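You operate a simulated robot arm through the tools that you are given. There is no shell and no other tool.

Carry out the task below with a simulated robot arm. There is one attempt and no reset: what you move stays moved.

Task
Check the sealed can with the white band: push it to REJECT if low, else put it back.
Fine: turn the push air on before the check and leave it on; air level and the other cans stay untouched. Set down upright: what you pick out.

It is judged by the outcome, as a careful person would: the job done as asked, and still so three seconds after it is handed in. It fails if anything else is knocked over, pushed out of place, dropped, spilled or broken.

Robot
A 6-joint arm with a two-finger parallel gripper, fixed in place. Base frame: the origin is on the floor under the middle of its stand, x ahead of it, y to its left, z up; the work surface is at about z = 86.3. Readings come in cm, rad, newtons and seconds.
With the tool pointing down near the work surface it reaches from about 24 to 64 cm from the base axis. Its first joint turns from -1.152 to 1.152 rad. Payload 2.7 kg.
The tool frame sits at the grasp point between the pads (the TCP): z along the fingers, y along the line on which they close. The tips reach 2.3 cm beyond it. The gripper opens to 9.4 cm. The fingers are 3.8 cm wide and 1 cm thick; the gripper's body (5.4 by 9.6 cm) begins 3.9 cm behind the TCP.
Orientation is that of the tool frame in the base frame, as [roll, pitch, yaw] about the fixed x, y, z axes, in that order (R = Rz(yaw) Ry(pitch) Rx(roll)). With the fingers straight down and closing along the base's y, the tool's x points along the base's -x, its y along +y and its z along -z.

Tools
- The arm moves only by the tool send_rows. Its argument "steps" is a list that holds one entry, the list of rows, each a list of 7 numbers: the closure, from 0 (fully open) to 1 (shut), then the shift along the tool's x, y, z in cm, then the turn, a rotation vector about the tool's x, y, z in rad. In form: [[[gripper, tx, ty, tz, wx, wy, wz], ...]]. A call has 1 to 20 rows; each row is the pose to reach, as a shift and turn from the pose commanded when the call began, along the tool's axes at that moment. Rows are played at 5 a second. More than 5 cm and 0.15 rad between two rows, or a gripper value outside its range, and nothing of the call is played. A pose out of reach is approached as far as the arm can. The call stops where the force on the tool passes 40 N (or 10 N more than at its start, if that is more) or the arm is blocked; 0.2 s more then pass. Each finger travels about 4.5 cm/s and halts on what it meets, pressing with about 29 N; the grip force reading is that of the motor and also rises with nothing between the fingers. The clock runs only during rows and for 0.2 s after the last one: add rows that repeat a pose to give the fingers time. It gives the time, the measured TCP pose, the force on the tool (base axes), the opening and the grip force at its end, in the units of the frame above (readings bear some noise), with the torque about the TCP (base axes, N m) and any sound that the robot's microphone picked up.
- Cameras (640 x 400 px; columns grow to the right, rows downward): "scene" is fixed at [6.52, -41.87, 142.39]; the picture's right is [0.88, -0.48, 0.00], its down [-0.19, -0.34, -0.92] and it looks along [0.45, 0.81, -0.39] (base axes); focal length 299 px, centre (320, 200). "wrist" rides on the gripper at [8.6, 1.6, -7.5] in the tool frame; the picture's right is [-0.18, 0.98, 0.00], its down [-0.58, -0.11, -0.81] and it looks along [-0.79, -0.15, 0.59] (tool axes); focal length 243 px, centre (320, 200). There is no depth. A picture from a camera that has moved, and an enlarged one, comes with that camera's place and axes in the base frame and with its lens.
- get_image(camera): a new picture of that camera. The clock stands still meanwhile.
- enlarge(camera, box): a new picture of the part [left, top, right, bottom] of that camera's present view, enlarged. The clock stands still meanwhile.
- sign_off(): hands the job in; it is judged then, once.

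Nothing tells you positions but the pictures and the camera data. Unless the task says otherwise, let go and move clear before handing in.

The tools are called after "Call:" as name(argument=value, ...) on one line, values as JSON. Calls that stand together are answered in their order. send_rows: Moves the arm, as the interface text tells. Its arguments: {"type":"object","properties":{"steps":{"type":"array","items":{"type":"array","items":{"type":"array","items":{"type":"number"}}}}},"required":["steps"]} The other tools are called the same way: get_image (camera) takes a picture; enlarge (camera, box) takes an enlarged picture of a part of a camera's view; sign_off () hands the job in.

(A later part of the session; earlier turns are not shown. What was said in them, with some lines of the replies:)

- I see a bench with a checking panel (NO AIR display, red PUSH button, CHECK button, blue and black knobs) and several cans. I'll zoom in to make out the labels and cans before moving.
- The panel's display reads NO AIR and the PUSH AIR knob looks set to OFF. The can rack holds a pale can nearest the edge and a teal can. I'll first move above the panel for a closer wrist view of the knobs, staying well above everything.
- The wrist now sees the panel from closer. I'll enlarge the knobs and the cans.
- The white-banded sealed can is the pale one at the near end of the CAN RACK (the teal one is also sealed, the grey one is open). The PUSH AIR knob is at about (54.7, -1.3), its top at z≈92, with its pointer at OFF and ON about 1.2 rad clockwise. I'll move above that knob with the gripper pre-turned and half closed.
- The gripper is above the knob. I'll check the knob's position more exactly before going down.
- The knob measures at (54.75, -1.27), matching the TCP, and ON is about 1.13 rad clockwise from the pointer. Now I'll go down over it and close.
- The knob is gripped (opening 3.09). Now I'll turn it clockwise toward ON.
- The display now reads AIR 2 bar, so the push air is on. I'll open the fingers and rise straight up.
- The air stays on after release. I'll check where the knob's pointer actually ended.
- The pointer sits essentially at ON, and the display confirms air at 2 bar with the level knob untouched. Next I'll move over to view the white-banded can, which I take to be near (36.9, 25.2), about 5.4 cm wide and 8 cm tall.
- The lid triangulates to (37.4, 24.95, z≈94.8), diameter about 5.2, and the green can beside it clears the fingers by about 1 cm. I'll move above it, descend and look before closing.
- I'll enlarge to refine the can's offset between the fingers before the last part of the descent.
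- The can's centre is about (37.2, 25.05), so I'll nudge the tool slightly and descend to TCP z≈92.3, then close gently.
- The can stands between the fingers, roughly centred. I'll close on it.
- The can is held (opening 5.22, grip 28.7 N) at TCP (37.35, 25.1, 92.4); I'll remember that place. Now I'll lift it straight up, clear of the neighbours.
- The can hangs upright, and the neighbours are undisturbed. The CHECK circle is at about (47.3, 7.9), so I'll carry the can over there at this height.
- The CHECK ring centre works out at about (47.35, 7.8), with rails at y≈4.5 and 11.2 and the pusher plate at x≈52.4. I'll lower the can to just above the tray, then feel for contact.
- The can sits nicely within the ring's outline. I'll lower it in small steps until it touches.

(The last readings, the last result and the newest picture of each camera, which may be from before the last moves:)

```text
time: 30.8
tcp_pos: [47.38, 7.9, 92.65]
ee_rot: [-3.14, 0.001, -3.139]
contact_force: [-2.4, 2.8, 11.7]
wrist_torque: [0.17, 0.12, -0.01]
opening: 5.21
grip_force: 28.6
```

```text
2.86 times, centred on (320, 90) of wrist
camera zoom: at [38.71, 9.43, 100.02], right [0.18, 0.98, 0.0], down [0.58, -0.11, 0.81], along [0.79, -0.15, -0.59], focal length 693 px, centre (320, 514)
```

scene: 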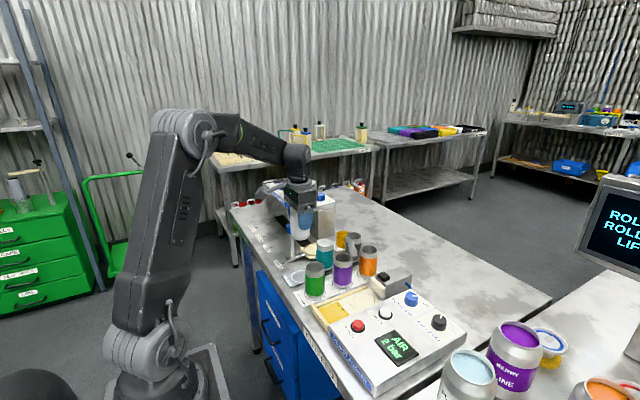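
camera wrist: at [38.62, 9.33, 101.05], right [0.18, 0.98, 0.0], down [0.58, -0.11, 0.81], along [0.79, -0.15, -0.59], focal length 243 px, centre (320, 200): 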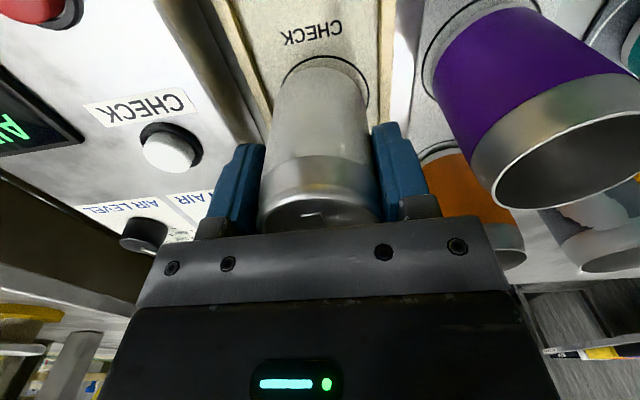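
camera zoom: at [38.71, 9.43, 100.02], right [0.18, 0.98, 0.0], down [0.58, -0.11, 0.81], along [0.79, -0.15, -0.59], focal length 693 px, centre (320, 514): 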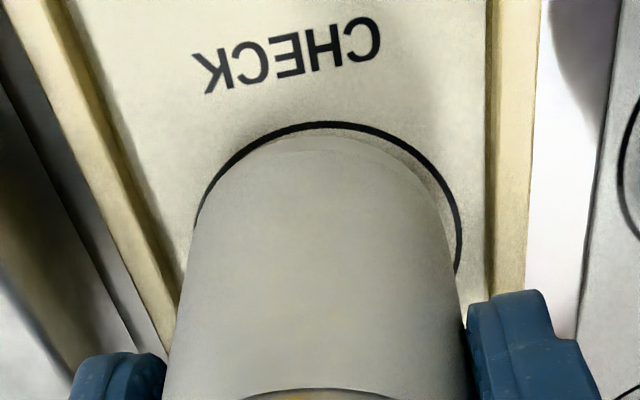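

The can has touched down (12 N upward). I'll relieve the pressure, open slowly and rise straight up.

Call:
send_rows(steps=[[[0.55, 0, 0, -0.1, 0, 0, 0], [0.55, 0, 0, -0.1, 0, 0, 0], [0.42, 0, 0, -0.1, 0, 0, 0], [0.36, 0, 0, -0.1, 0, 0, 0], [0.32, 0, 0, -0.1, 0, 0, 0], [0.32, 0, 0, -0.1, 0, 0, 0], [0.32, 0, 0, -0.6, 0, 0, 0], [0.32, 0, 0, -1.5, 0, 0, 0], [0.32, 0, 0, -3.0, 0, 0, 0], [0.32, 0, 0, -5.0, 0, 0, 0], [0.32, 0, 0, -7.5, 0, 0, 0], [0.32, 0, 0, -10.0, 0, 0, 0], [0.32, 0, 0, -12.5, 0, 0, 0]]])

Call:
get_image(camera="wrist")

Call:
enlarge(camera="scene", box=[310, 230, 450, 370])

```text
time: 33.6
tcp_pos: [47.32, 7.66, 104.96]
ee_rot: [3.141, -0.001, -3.141]
contact_force: [0.5, 0.0, 0.6]
wrist_torque: [0.01, -0.02, -0.01]
opening: 6.41
grip_force: 0.0
```

```text
taken
camera wrist: at [38.67, 9.33, 112.49], right [0.18, 0.98, 0.0], down [0.58, -0.11, 0.81], along [0.79, -0.15, -0.59], focal length 243 px, centre (320, 200)
```

wrist: 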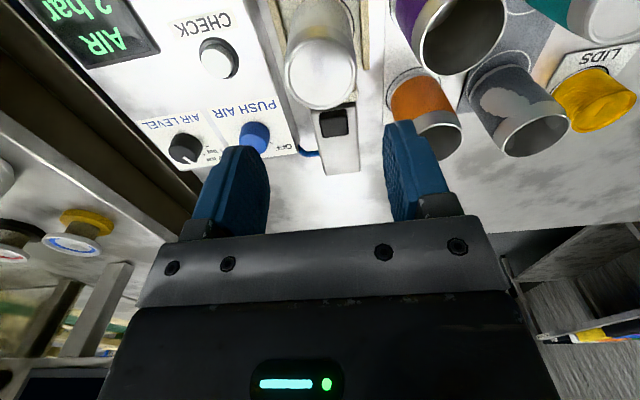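

```text
2.86 times, centred on (380, 300) of scene
camera zoom: at [6.52, -41.87, 142.39], right [0.88, -0.48, 0.0], down [-0.19, -0.34, -0.92], along [0.45, 0.81, -0.39], focal length 854 px, centre (149, -86)
```

zoom: 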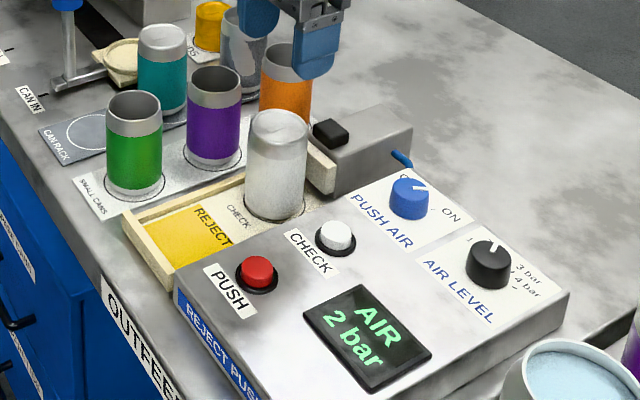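

The can stands upright in the CHECK ring and the display still reads AIR 2 bar. Next I'll locate the CHECK button precisely.

Call:
enlarge(camera="wrist", box=[150, 10, 310, 170])

Call:
enlarge(camera="scene", box=[340, 290, 420, 350])

```text
2.50 times, centred on (230, 90) of wrist
camera zoom: at [38.67, 9.33, 112.49], right [0.18, 0.98, 0.0], down [0.58, -0.11, 0.81], along [0.79, -0.15, -0.59], focal length 606 px, centre (545, 475)
```

zoom: 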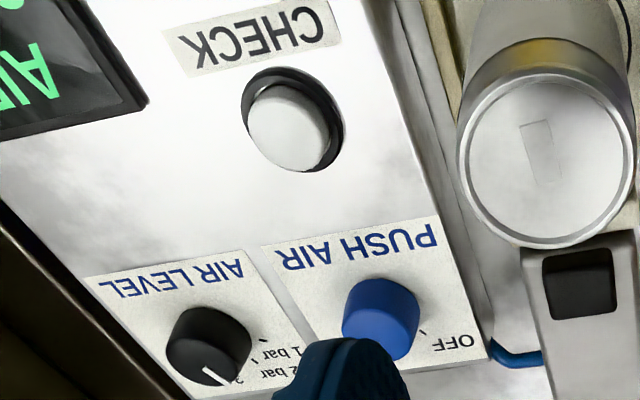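

```text
6.67 times, centred on (380, 320) of scene
camera zoom: at [6.52, -41.87, 142.39], right [0.88, -0.48, 0.0], down [-0.19, -0.34, -0.92], along [0.45, 0.81, -0.39], focal length 1992 px, centre (-80, -600)
```

zoom: 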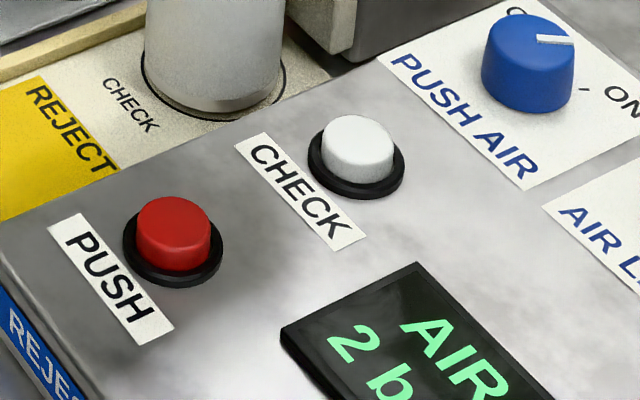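

The CHECK button is near (46.6, -1.1), top at z≈91.2. I'll close the fingers, move above it and stop just short so I can confirm the alignment.

Call:
send_rows(steps=[[[0.5, 0.1, -1.5, 0, 0, 0, 0], [0.7, 0.3, -3.5, 0, 0, 0, 0], [0.9, 0.5, -5.5, 0, 0, 0, 0], [1.0, 0.6, -7.5, 0, 0, 0, 0], [1.0, 0.7, -8.8, 0, 0, 0, 0], [1.0, 0.7, -8.8, 1.5, 0, 0, 0], [1.0, 0.7, -8.8, 3.5, 0, 0, 0], [1.0, 0.7, -8.8, 5.5, 0, 0, 0], [1.0, 0.7, -8.8, 7.5, 0, 0, 0], [1.0, 0.7, -8.8, 9.0, 0, 0, 0], [1.0, 0.7, -8.8, 9.8, 0, 0, 0], [1.0, 0.7, -8.8, 9.8, 0, 0, 0]]])

Call:
enlarge(camera="scene", box=[320, 250, 440, 360])

Call:
get_image(camera="wrist")

```text
time: 36.2
tcp_pos: [46.73, -0.99, 95.09]
ee_rot: [-3.141, 0.002, -3.14]
contact_force: [0.5, -0.5, -0.1]
wrist_torque: [0.03, -0.01, -0.03]
opening: 0.01
grip_force: 29.5
```

```text
3.64 times, centred on (380, 305) of scene
camera zoom: at [6.52, -41.87, 142.39], right [0.88, -0.48, 0.0], down [-0.19, -0.34, -0.92], along [0.45, 0.81, -0.39], focal length 1086 px, centre (102, -182)
```

zoom: 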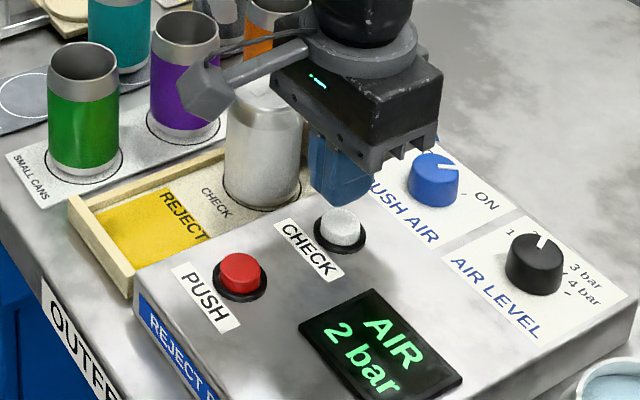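

```text
taken
camera wrist: at [38.03, 0.55, 102.6], right [0.18, 0.98, 0.0], down [0.58, -0.11, 0.81], along [0.79, -0.15, -0.59], focal length 243 px, centre (320, 200)
```

wrist: 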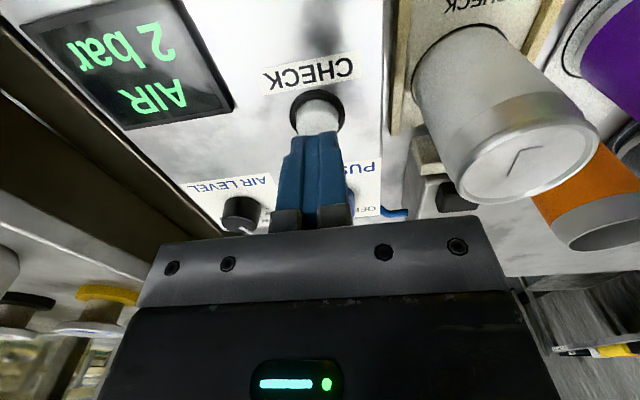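

The closed tips are over the button, about 0.4 cm too far in x. I'll correct that and press down slowly.

Call:
send_rows(steps=[[[1.0, 0.35, -0.15, 0.3, 0, 0, 0], [1.0, 0.35, -0.15, 0.8, 0, 0, 0], [1.0, 0.35, -0.15, 1.2, 0, 0, 0], [1.0, 0.35, -0.15, 1.5, 0, 0, 0], [1.0, 0.35, -0.15, 1.7, 0, 0, 0], [1.0, 0.35, -0.15, 1.9, 0, 0, 0]]])

Call:
enlarge(camera="scene", box=[320, 250, 440, 360])

```text
time: 37.6
tcp_pos: [46.28, -1.27, 93.24]
ee_rot: [-3.141, 0.0, -3.139]
contact_force: [0.2, 0.3, 0.6]
wrist_torque: [0.01, 0.03, 0.0]
opening: 0.03
grip_force: 29.5
```

```text
3.64 times, centred on (380, 305) of scene
camera zoom: at [6.52, -41.87, 142.39], right [0.88, -0.48, 0.0], down [-0.19, -0.34, -0.92], along [0.45, 0.81, -0.39], focal length 1086 px, centre (102, -182)
```

zoom: 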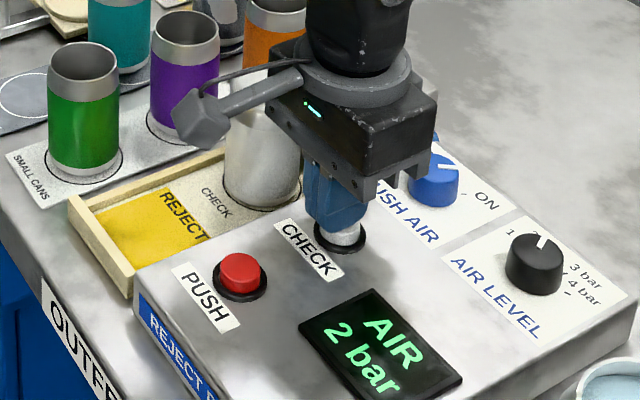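

Just at the button's top now with no force yet. I'll press on in small steps.

Call:
send_rows(steps=[[[1.0, 0, 0, 0.12, 0, 0, 0], [1.0, 0, 0, 0.24, 0, 0, 0], [1.0, 0, 0, 0.36, 0, 0, 0], [1.0, 0, 0, 0.48, 0, 0, 0]]])

Call:
enlarge(camera="scene", box=[320, 250, 440, 360])

```text
time: 38.6
tcp_pos: [46.28, -1.16, 92.86]
ee_rot: [-3.14, 0.002, -3.14]
contact_force: [-1.4, 1.1, 2.6]
wrist_torque: [0.01, -0.03, 0.01]
opening: 0.01
grip_force: 28.9
heard: click
```

```text
3.64 times, centred on (380, 305) of scene
camera zoom: at [6.51, -41.87, 142.39], right [0.88, -0.48, 0.0], down [-0.19, -0.34, -0.92], along [0.45, 0.81, -0.39], focal length 1086 px, centre (102, -182)
```

zoom: 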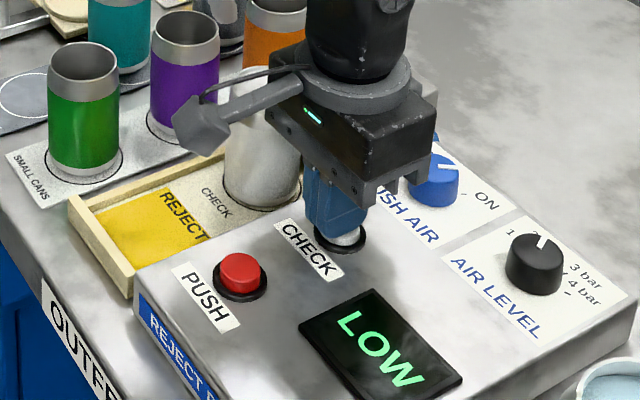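

The button clicked and the display reads LOW, so this can must be rejected. I'll lift off the button and look again.

Call:
send_rows(steps=[[[1.0, 0, 0, -0.5, 0, 0, 0], [1.0, 0, 0, -1.5, 0, 0, 0], [1.0, 0, 0, -3.0, 0, 0, 0], [1.0, 0, 0, -5.0, 0, 0, 0], [1.0, 0, 0, -6.0, 0, 0, 0]]])

Call:
enlarge(camera="scene", box=[320, 250, 440, 360])

Call:
get_image(camera="wrist")

```text
time: 39.8
tcp_pos: [46.29, -1.14, 98.83]
ee_rot: [-3.141, 0.0, -3.139]
contact_force: [0.5, -0.2, -0.2]
wrist_torque: [-0.01, 0.01, -0.03]
opening: 0.0
grip_force: 29.1
```

```text
3.64 times, centred on (380, 305) of scene
camera zoom: at [6.52, -41.87, 142.39], right [0.88, -0.48, 0.0], down [-0.19, -0.34, -0.92], along [0.45, 0.81, -0.39], focal length 1086 px, centre (102, -182)
```

zoom: 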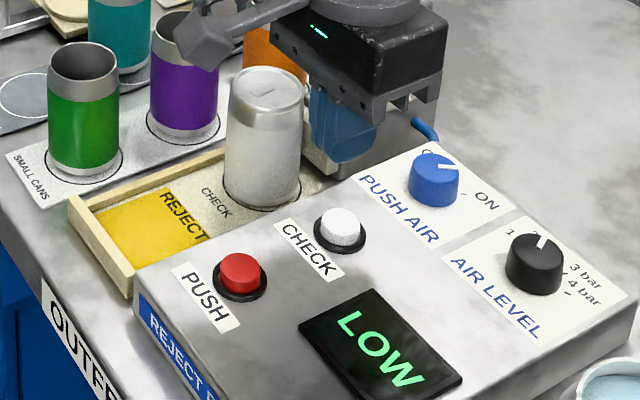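

```text
taken
camera wrist: at [37.66, 0.44, 106.3], right [0.18, 0.98, 0.0], down [0.58, -0.11, 0.81], along [0.79, -0.15, -0.59], focal length 243 px, centre (320, 200)
```

wrist: 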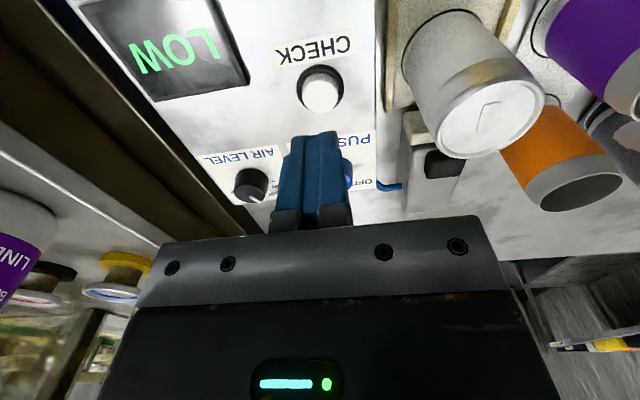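

The can still stands in the CHECK ring and the display holds LOW. The PUSH button should be about 8 cm nearer, at (38.35, -1.15); I'll move over it and check alignment before pressing.

Call:
send_rows(steps=[[[1.0, 1.5, 0, 0, 0, 0, 0], [1.0, 3.5, 0, 0, 0, 0, 0], [1.0, 5.5, 0, 0, 0, 0, 0], [1.0, 7.2, 0, 0, 0, 0, 0], [1.0, 7.95, 0, 0, 0, 0, 0], [1.0, 7.95, 0, 1.5, 0, 0, 0], [1.0, 7.95, 0, 3.0, 0, 0, 0], [1.0, 7.95, 0, 4.0, 0, 0, 0], [1.0, 7.95, 0, 4.0, 0, 0, 0]]])

Call:
enlarge(camera="scene", box=[320, 250, 440, 360])

Call:
get_image(camera="wrist")

```text
time: 41.8
tcp_pos: [38.35, -1.0, 94.71]
ee_rot: [3.14, 0.0, -3.141]
contact_force: [-0.1, -0.2, -1.0]
wrist_torque: [0.01, -0.04, 0.03]
opening: 0.01
grip_force: 28.9
```

```text
3.64 times, centred on (380, 305) of scene
camera zoom: at [6.52, -41.87, 142.39], right [0.88, -0.48, 0.0], down [-0.19, -0.34, -0.92], along [0.45, 0.81, -0.39], focal length 1086 px, centre (102, -182)
```

zoom: 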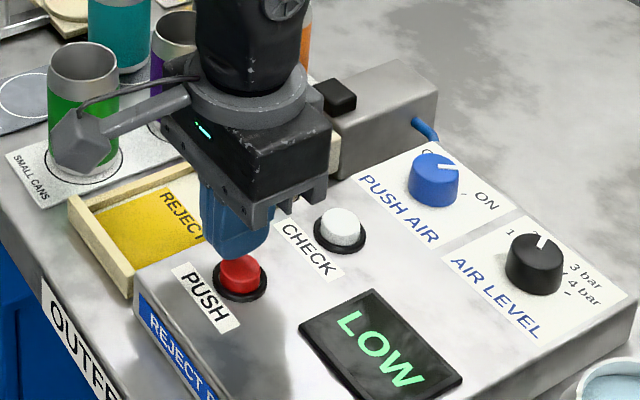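

```text
taken
camera wrist: at [29.79, 0.58, 102.18], right [0.18, 0.98, 0.0], down [0.58, -0.11, 0.81], along [0.79, -0.15, -0.59], focal length 243 px, centre (320, 200)
```

wrist: 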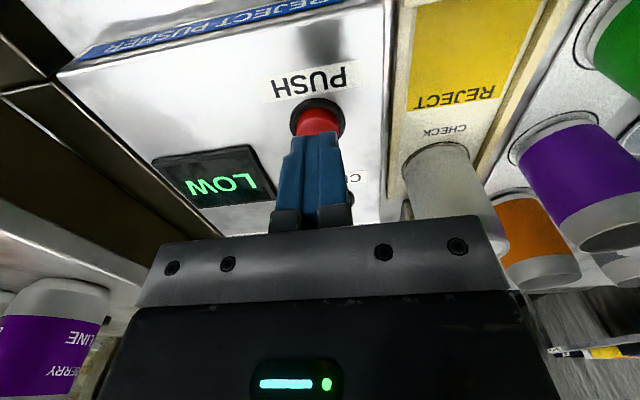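

The tips are over the PUSH button. I'll correct a quarter centimetre and press until it clicks.

Call:
send_rows(steps=[[[1.0, 0.25, -0.1, 0.4, 0, 0, 0], [1.0, 0.25, -0.1, 0.9, 0, 0, 0], [1.0, 0.25, -0.1, 1.3, 0, 0, 0], [1.0, 0.25, -0.1, 1.5, 0, 0, 0], [1.0, 0.25, -0.1, 1.65, 0, 0, 0], [1.0, 0.25, -0.1, 1.8, 0, 0, 0], [1.0, 0.25, -0.1, 1.92, 0, 0, 0]]])

Call:
enlarge(camera="scene", box=[320, 250, 440, 360])

```text
time: 43.4
tcp_pos: [38.16, -1.2, 92.79]
ee_rot: [3.141, 0.001, -3.139]
contact_force: [0.0, 1.2, 2.9]
wrist_torque: [0.03, 0.05, 0.0]
opening: 0.02
grip_force: 29.4
heard: click
```

```text
3.64 times, centred on (380, 305) of scene
camera zoom: at [6.51, -41.87, 142.39], right [0.88, -0.48, 0.0], down [-0.19, -0.34, -0.92], along [0.45, 0.81, -0.39], focal length 1086 px, centre (102, -182)
```

zoom: 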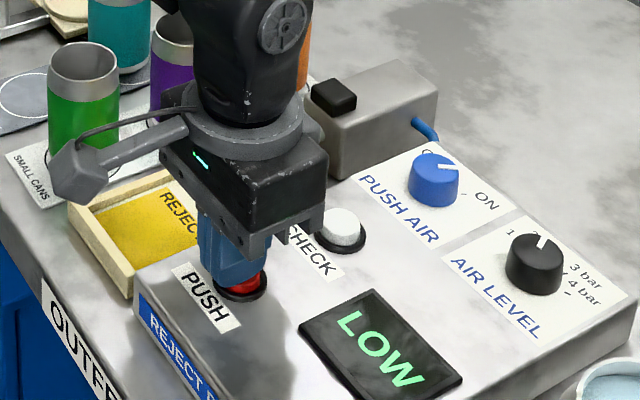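

The PUSH button clicked. I'll lift off and see whether the can moves.

Call:
send_rows(steps=[[[1.0, 0, 0, -0.4, 0, 0, 0], [1.0, 0, 0, -1.2, 0, 0, 0], [1.0, 0, 0, -2.5, 0, 0, 0], [1.0, 0, 0, -4.5, 0, 0, 0], [1.0, 0, 0, -7.0, 0, 0, 0], [1.0, 0, 0, -10.0, 0, 0, 0], [1.0, 0, 0, -13.0, 0, 0, 0], [1.0, 0, 0, -15.0, 0, 0, 0], [1.0, 0, 0, -15.0, 0, 0, 0]]])

Call:
enlarge(camera="scene", box=[300, 230, 460, 370])

Call:
get_image(camera="wrist")

```text
time: 45.4
tcp_pos: [38.16, -1.19, 107.89]
ee_rot: [-3.141, 0.002, -3.14]
contact_force: [-0.3, -0.5, 0.1]
wrist_torque: [-0.02, 0.01, 0.02]
opening: 0.01
grip_force: 29.2
```

```text
2.86 times, centred on (380, 300) of scene
camera zoom: at [6.52, -41.87, 142.39], right [0.88, -0.48, 0.0], down [-0.19, -0.34, -0.92], along [0.45, 0.81, -0.39], focal length 854 px, centre (149, -86)
```

zoom: 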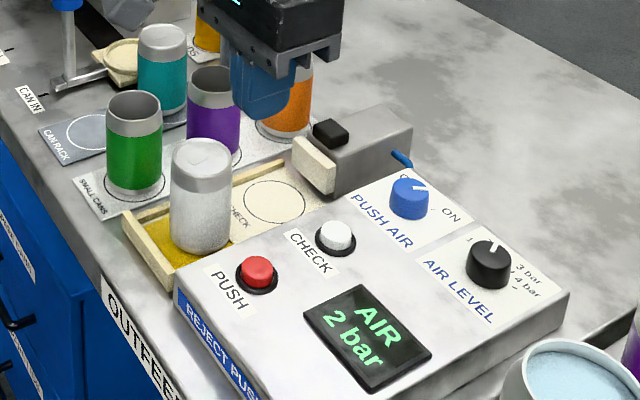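

```text
taken
camera wrist: at [29.52, 0.38, 115.39], right [0.18, 0.98, 0.0], down [0.58, -0.11, 0.81], along [0.79, -0.15, -0.59], focal length 243 px, centre (320, 200)
```

wrist: 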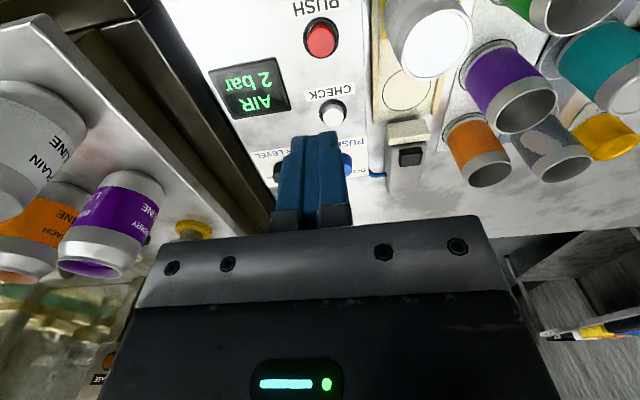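

The can has been pushed onto the REJECT area and still stands upright, and the display is back to AIR 2 bar. I'll check closely that it lies properly on the yellow area.

Call:
enlarge(camera="scene", box=[320, 260, 400, 330])

Call:
enlarge(camera="wrist", box=[340, 0, 500, 120])

```text
5.71 times, centred on (360, 295) of scene
camera zoom: at [6.52, -41.87, 142.39], right [0.88, -0.48, 0.0], down [-0.19, -0.34, -0.92], along [0.45, 0.81, -0.39], focal length 1707 px, centre (91, -343)
```

zoom: 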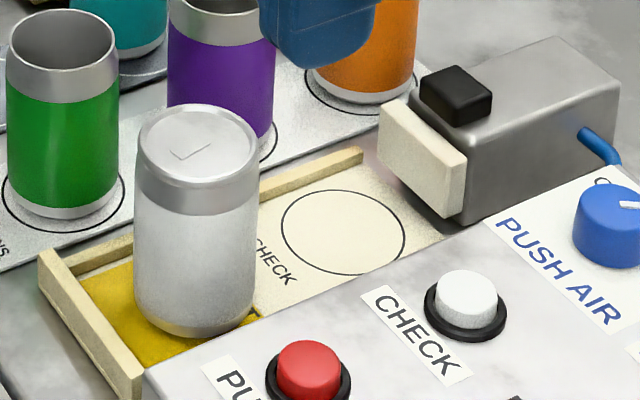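

```text
3.33 times, centred on (420, 60) of wrist
camera zoom: at [29.52, 0.38, 115.39], right [0.18, 0.98, 0.0], down [0.58, -0.11, 0.81], along [0.79, -0.15, -0.59], focal length 809 px, centre (-13, 667)
```

zoom: 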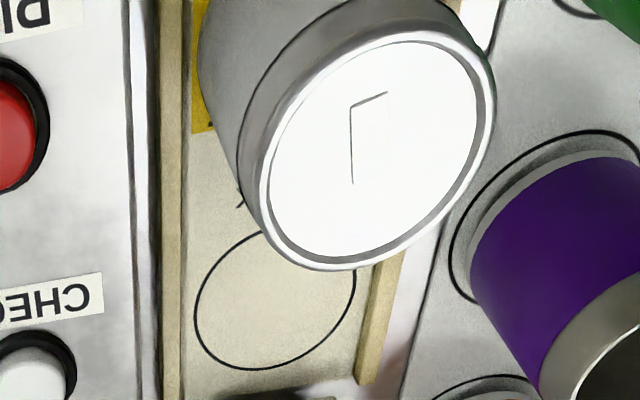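

The can stands on the yellow REJECT area. I'll move the arm clear and look from the other side to confirm its place and that nothing else moved.

Call:
send_rows(steps=[[[0.8, 0, 0, -2, 0, 0, 0], [0.6, 1, 1, -5, 0, 0, 0], [0.4, 2.5, 2.5, -8, 0, 0, 0], [0.2, 4.5, 4.5, -10, 0, 0, 0], [0.1, 6.5, 6.5, -10, 0, 0, 0], [0.1, 8.0, 8.0, -10, 0, 0, 0], [0.1, 9.0, 9.5, -10, 0, 0, 0], [0.1, 9.5, 10.5, -10, 0, 0, 0], [0.1, 9.5, 10.5, -10, 0, 0, 0]]])

Call:
get_image(camera="wrist")

Call:
get_image(camera="scene")

```text
time: 47.4
tcp_pos: [28.48, 9.34, 117.85]
ee_rot: [3.14, 0.002, -3.14]
contact_force: [-0.4, 0.1, 0.1]
wrist_torque: [-0.02, -0.02, 0.0]
opening: 8.49
grip_force: 0.0
```

```text
taken
camera wrist: at [19.95, 10.86, 125.29], right [0.18, 0.98, 0.0], down [0.58, -0.11, 0.81], along [0.79, -0.15, -0.59], focal length 243 px, centre (320, 200)
```

wrist: 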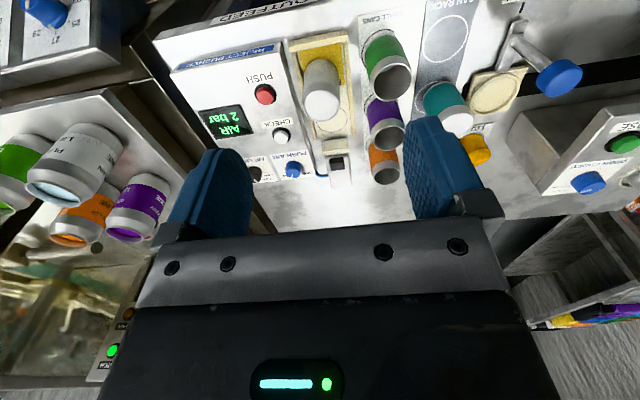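

```text
taken
```

scene: 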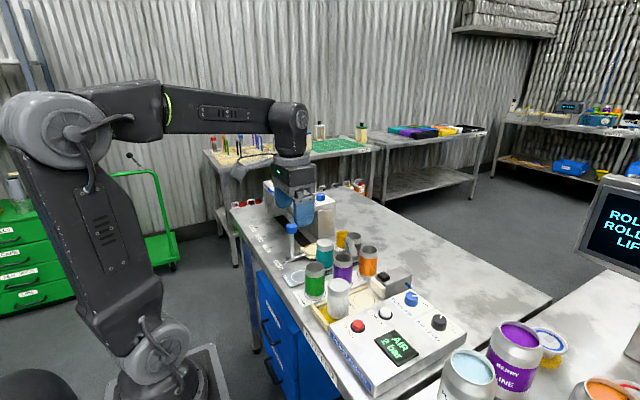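

Call:
enlarge(camera="wrist", box=[240, 20, 400, 190])

Call:
enlarge(camera="scene", box=[270, 220, 460, 370])

```text
2.35 times, centred on (320, 105) of wrist
camera zoom: at [19.95, 10.86, 125.29], right [0.18, 0.98, 0.0], down [0.58, -0.11, 0.81], along [0.79, -0.15, -0.59], focal length 571 px, centre (320, 424)
```

zoom: 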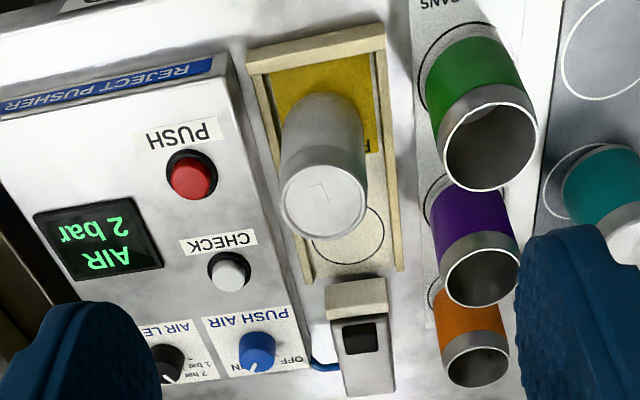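

```text
2.67 times, centred on (365, 295) of scene
camera zoom: at [6.52, -41.87, 142.39], right [0.88, -0.48, 0.0], down [-0.19, -0.34, -0.92], along [0.45, 0.81, -0.39], focal length 797 px, centre (200, -53)
```

zoom: 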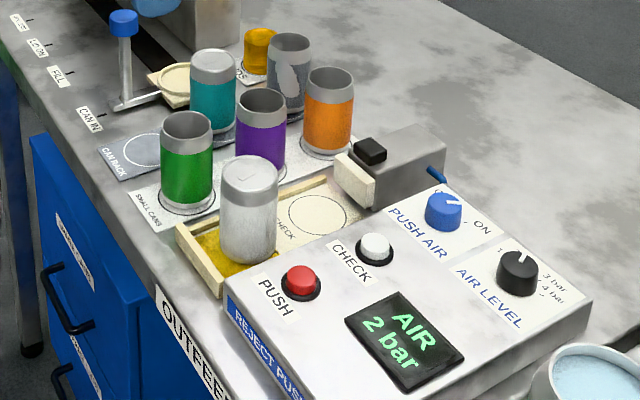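

The white-banded can stands upright on REJECT and the pusher has retracted. Air is still on at 2 bar with the level knob untouched, the other cans are in their places, and the arm is clear. I'm handing the job in.

Call:
sign_off()

```text
The job is handed in.
```

The white-banded sealed can checked **LOW**, so I pushed it to REJECT. It is standing there upright, and I've handed the job in.

- **Push air:** I turned it on before the check and left it on. The display reads AIR 2 bar. The knob's pointer stopped roughly 5° short of the ON mark.
- **Position on REJECT:** by my estimate from the pictures, the can's trailing edge is about 0.5 cm past the yellow area, back towards CHECK. Its centre is well inside, and I left it where the pusher put it.
- **Everything else:** I didn't touch the air level knob or the other cans, and they look unmoved in the last pictures. The gripper is open and clear.
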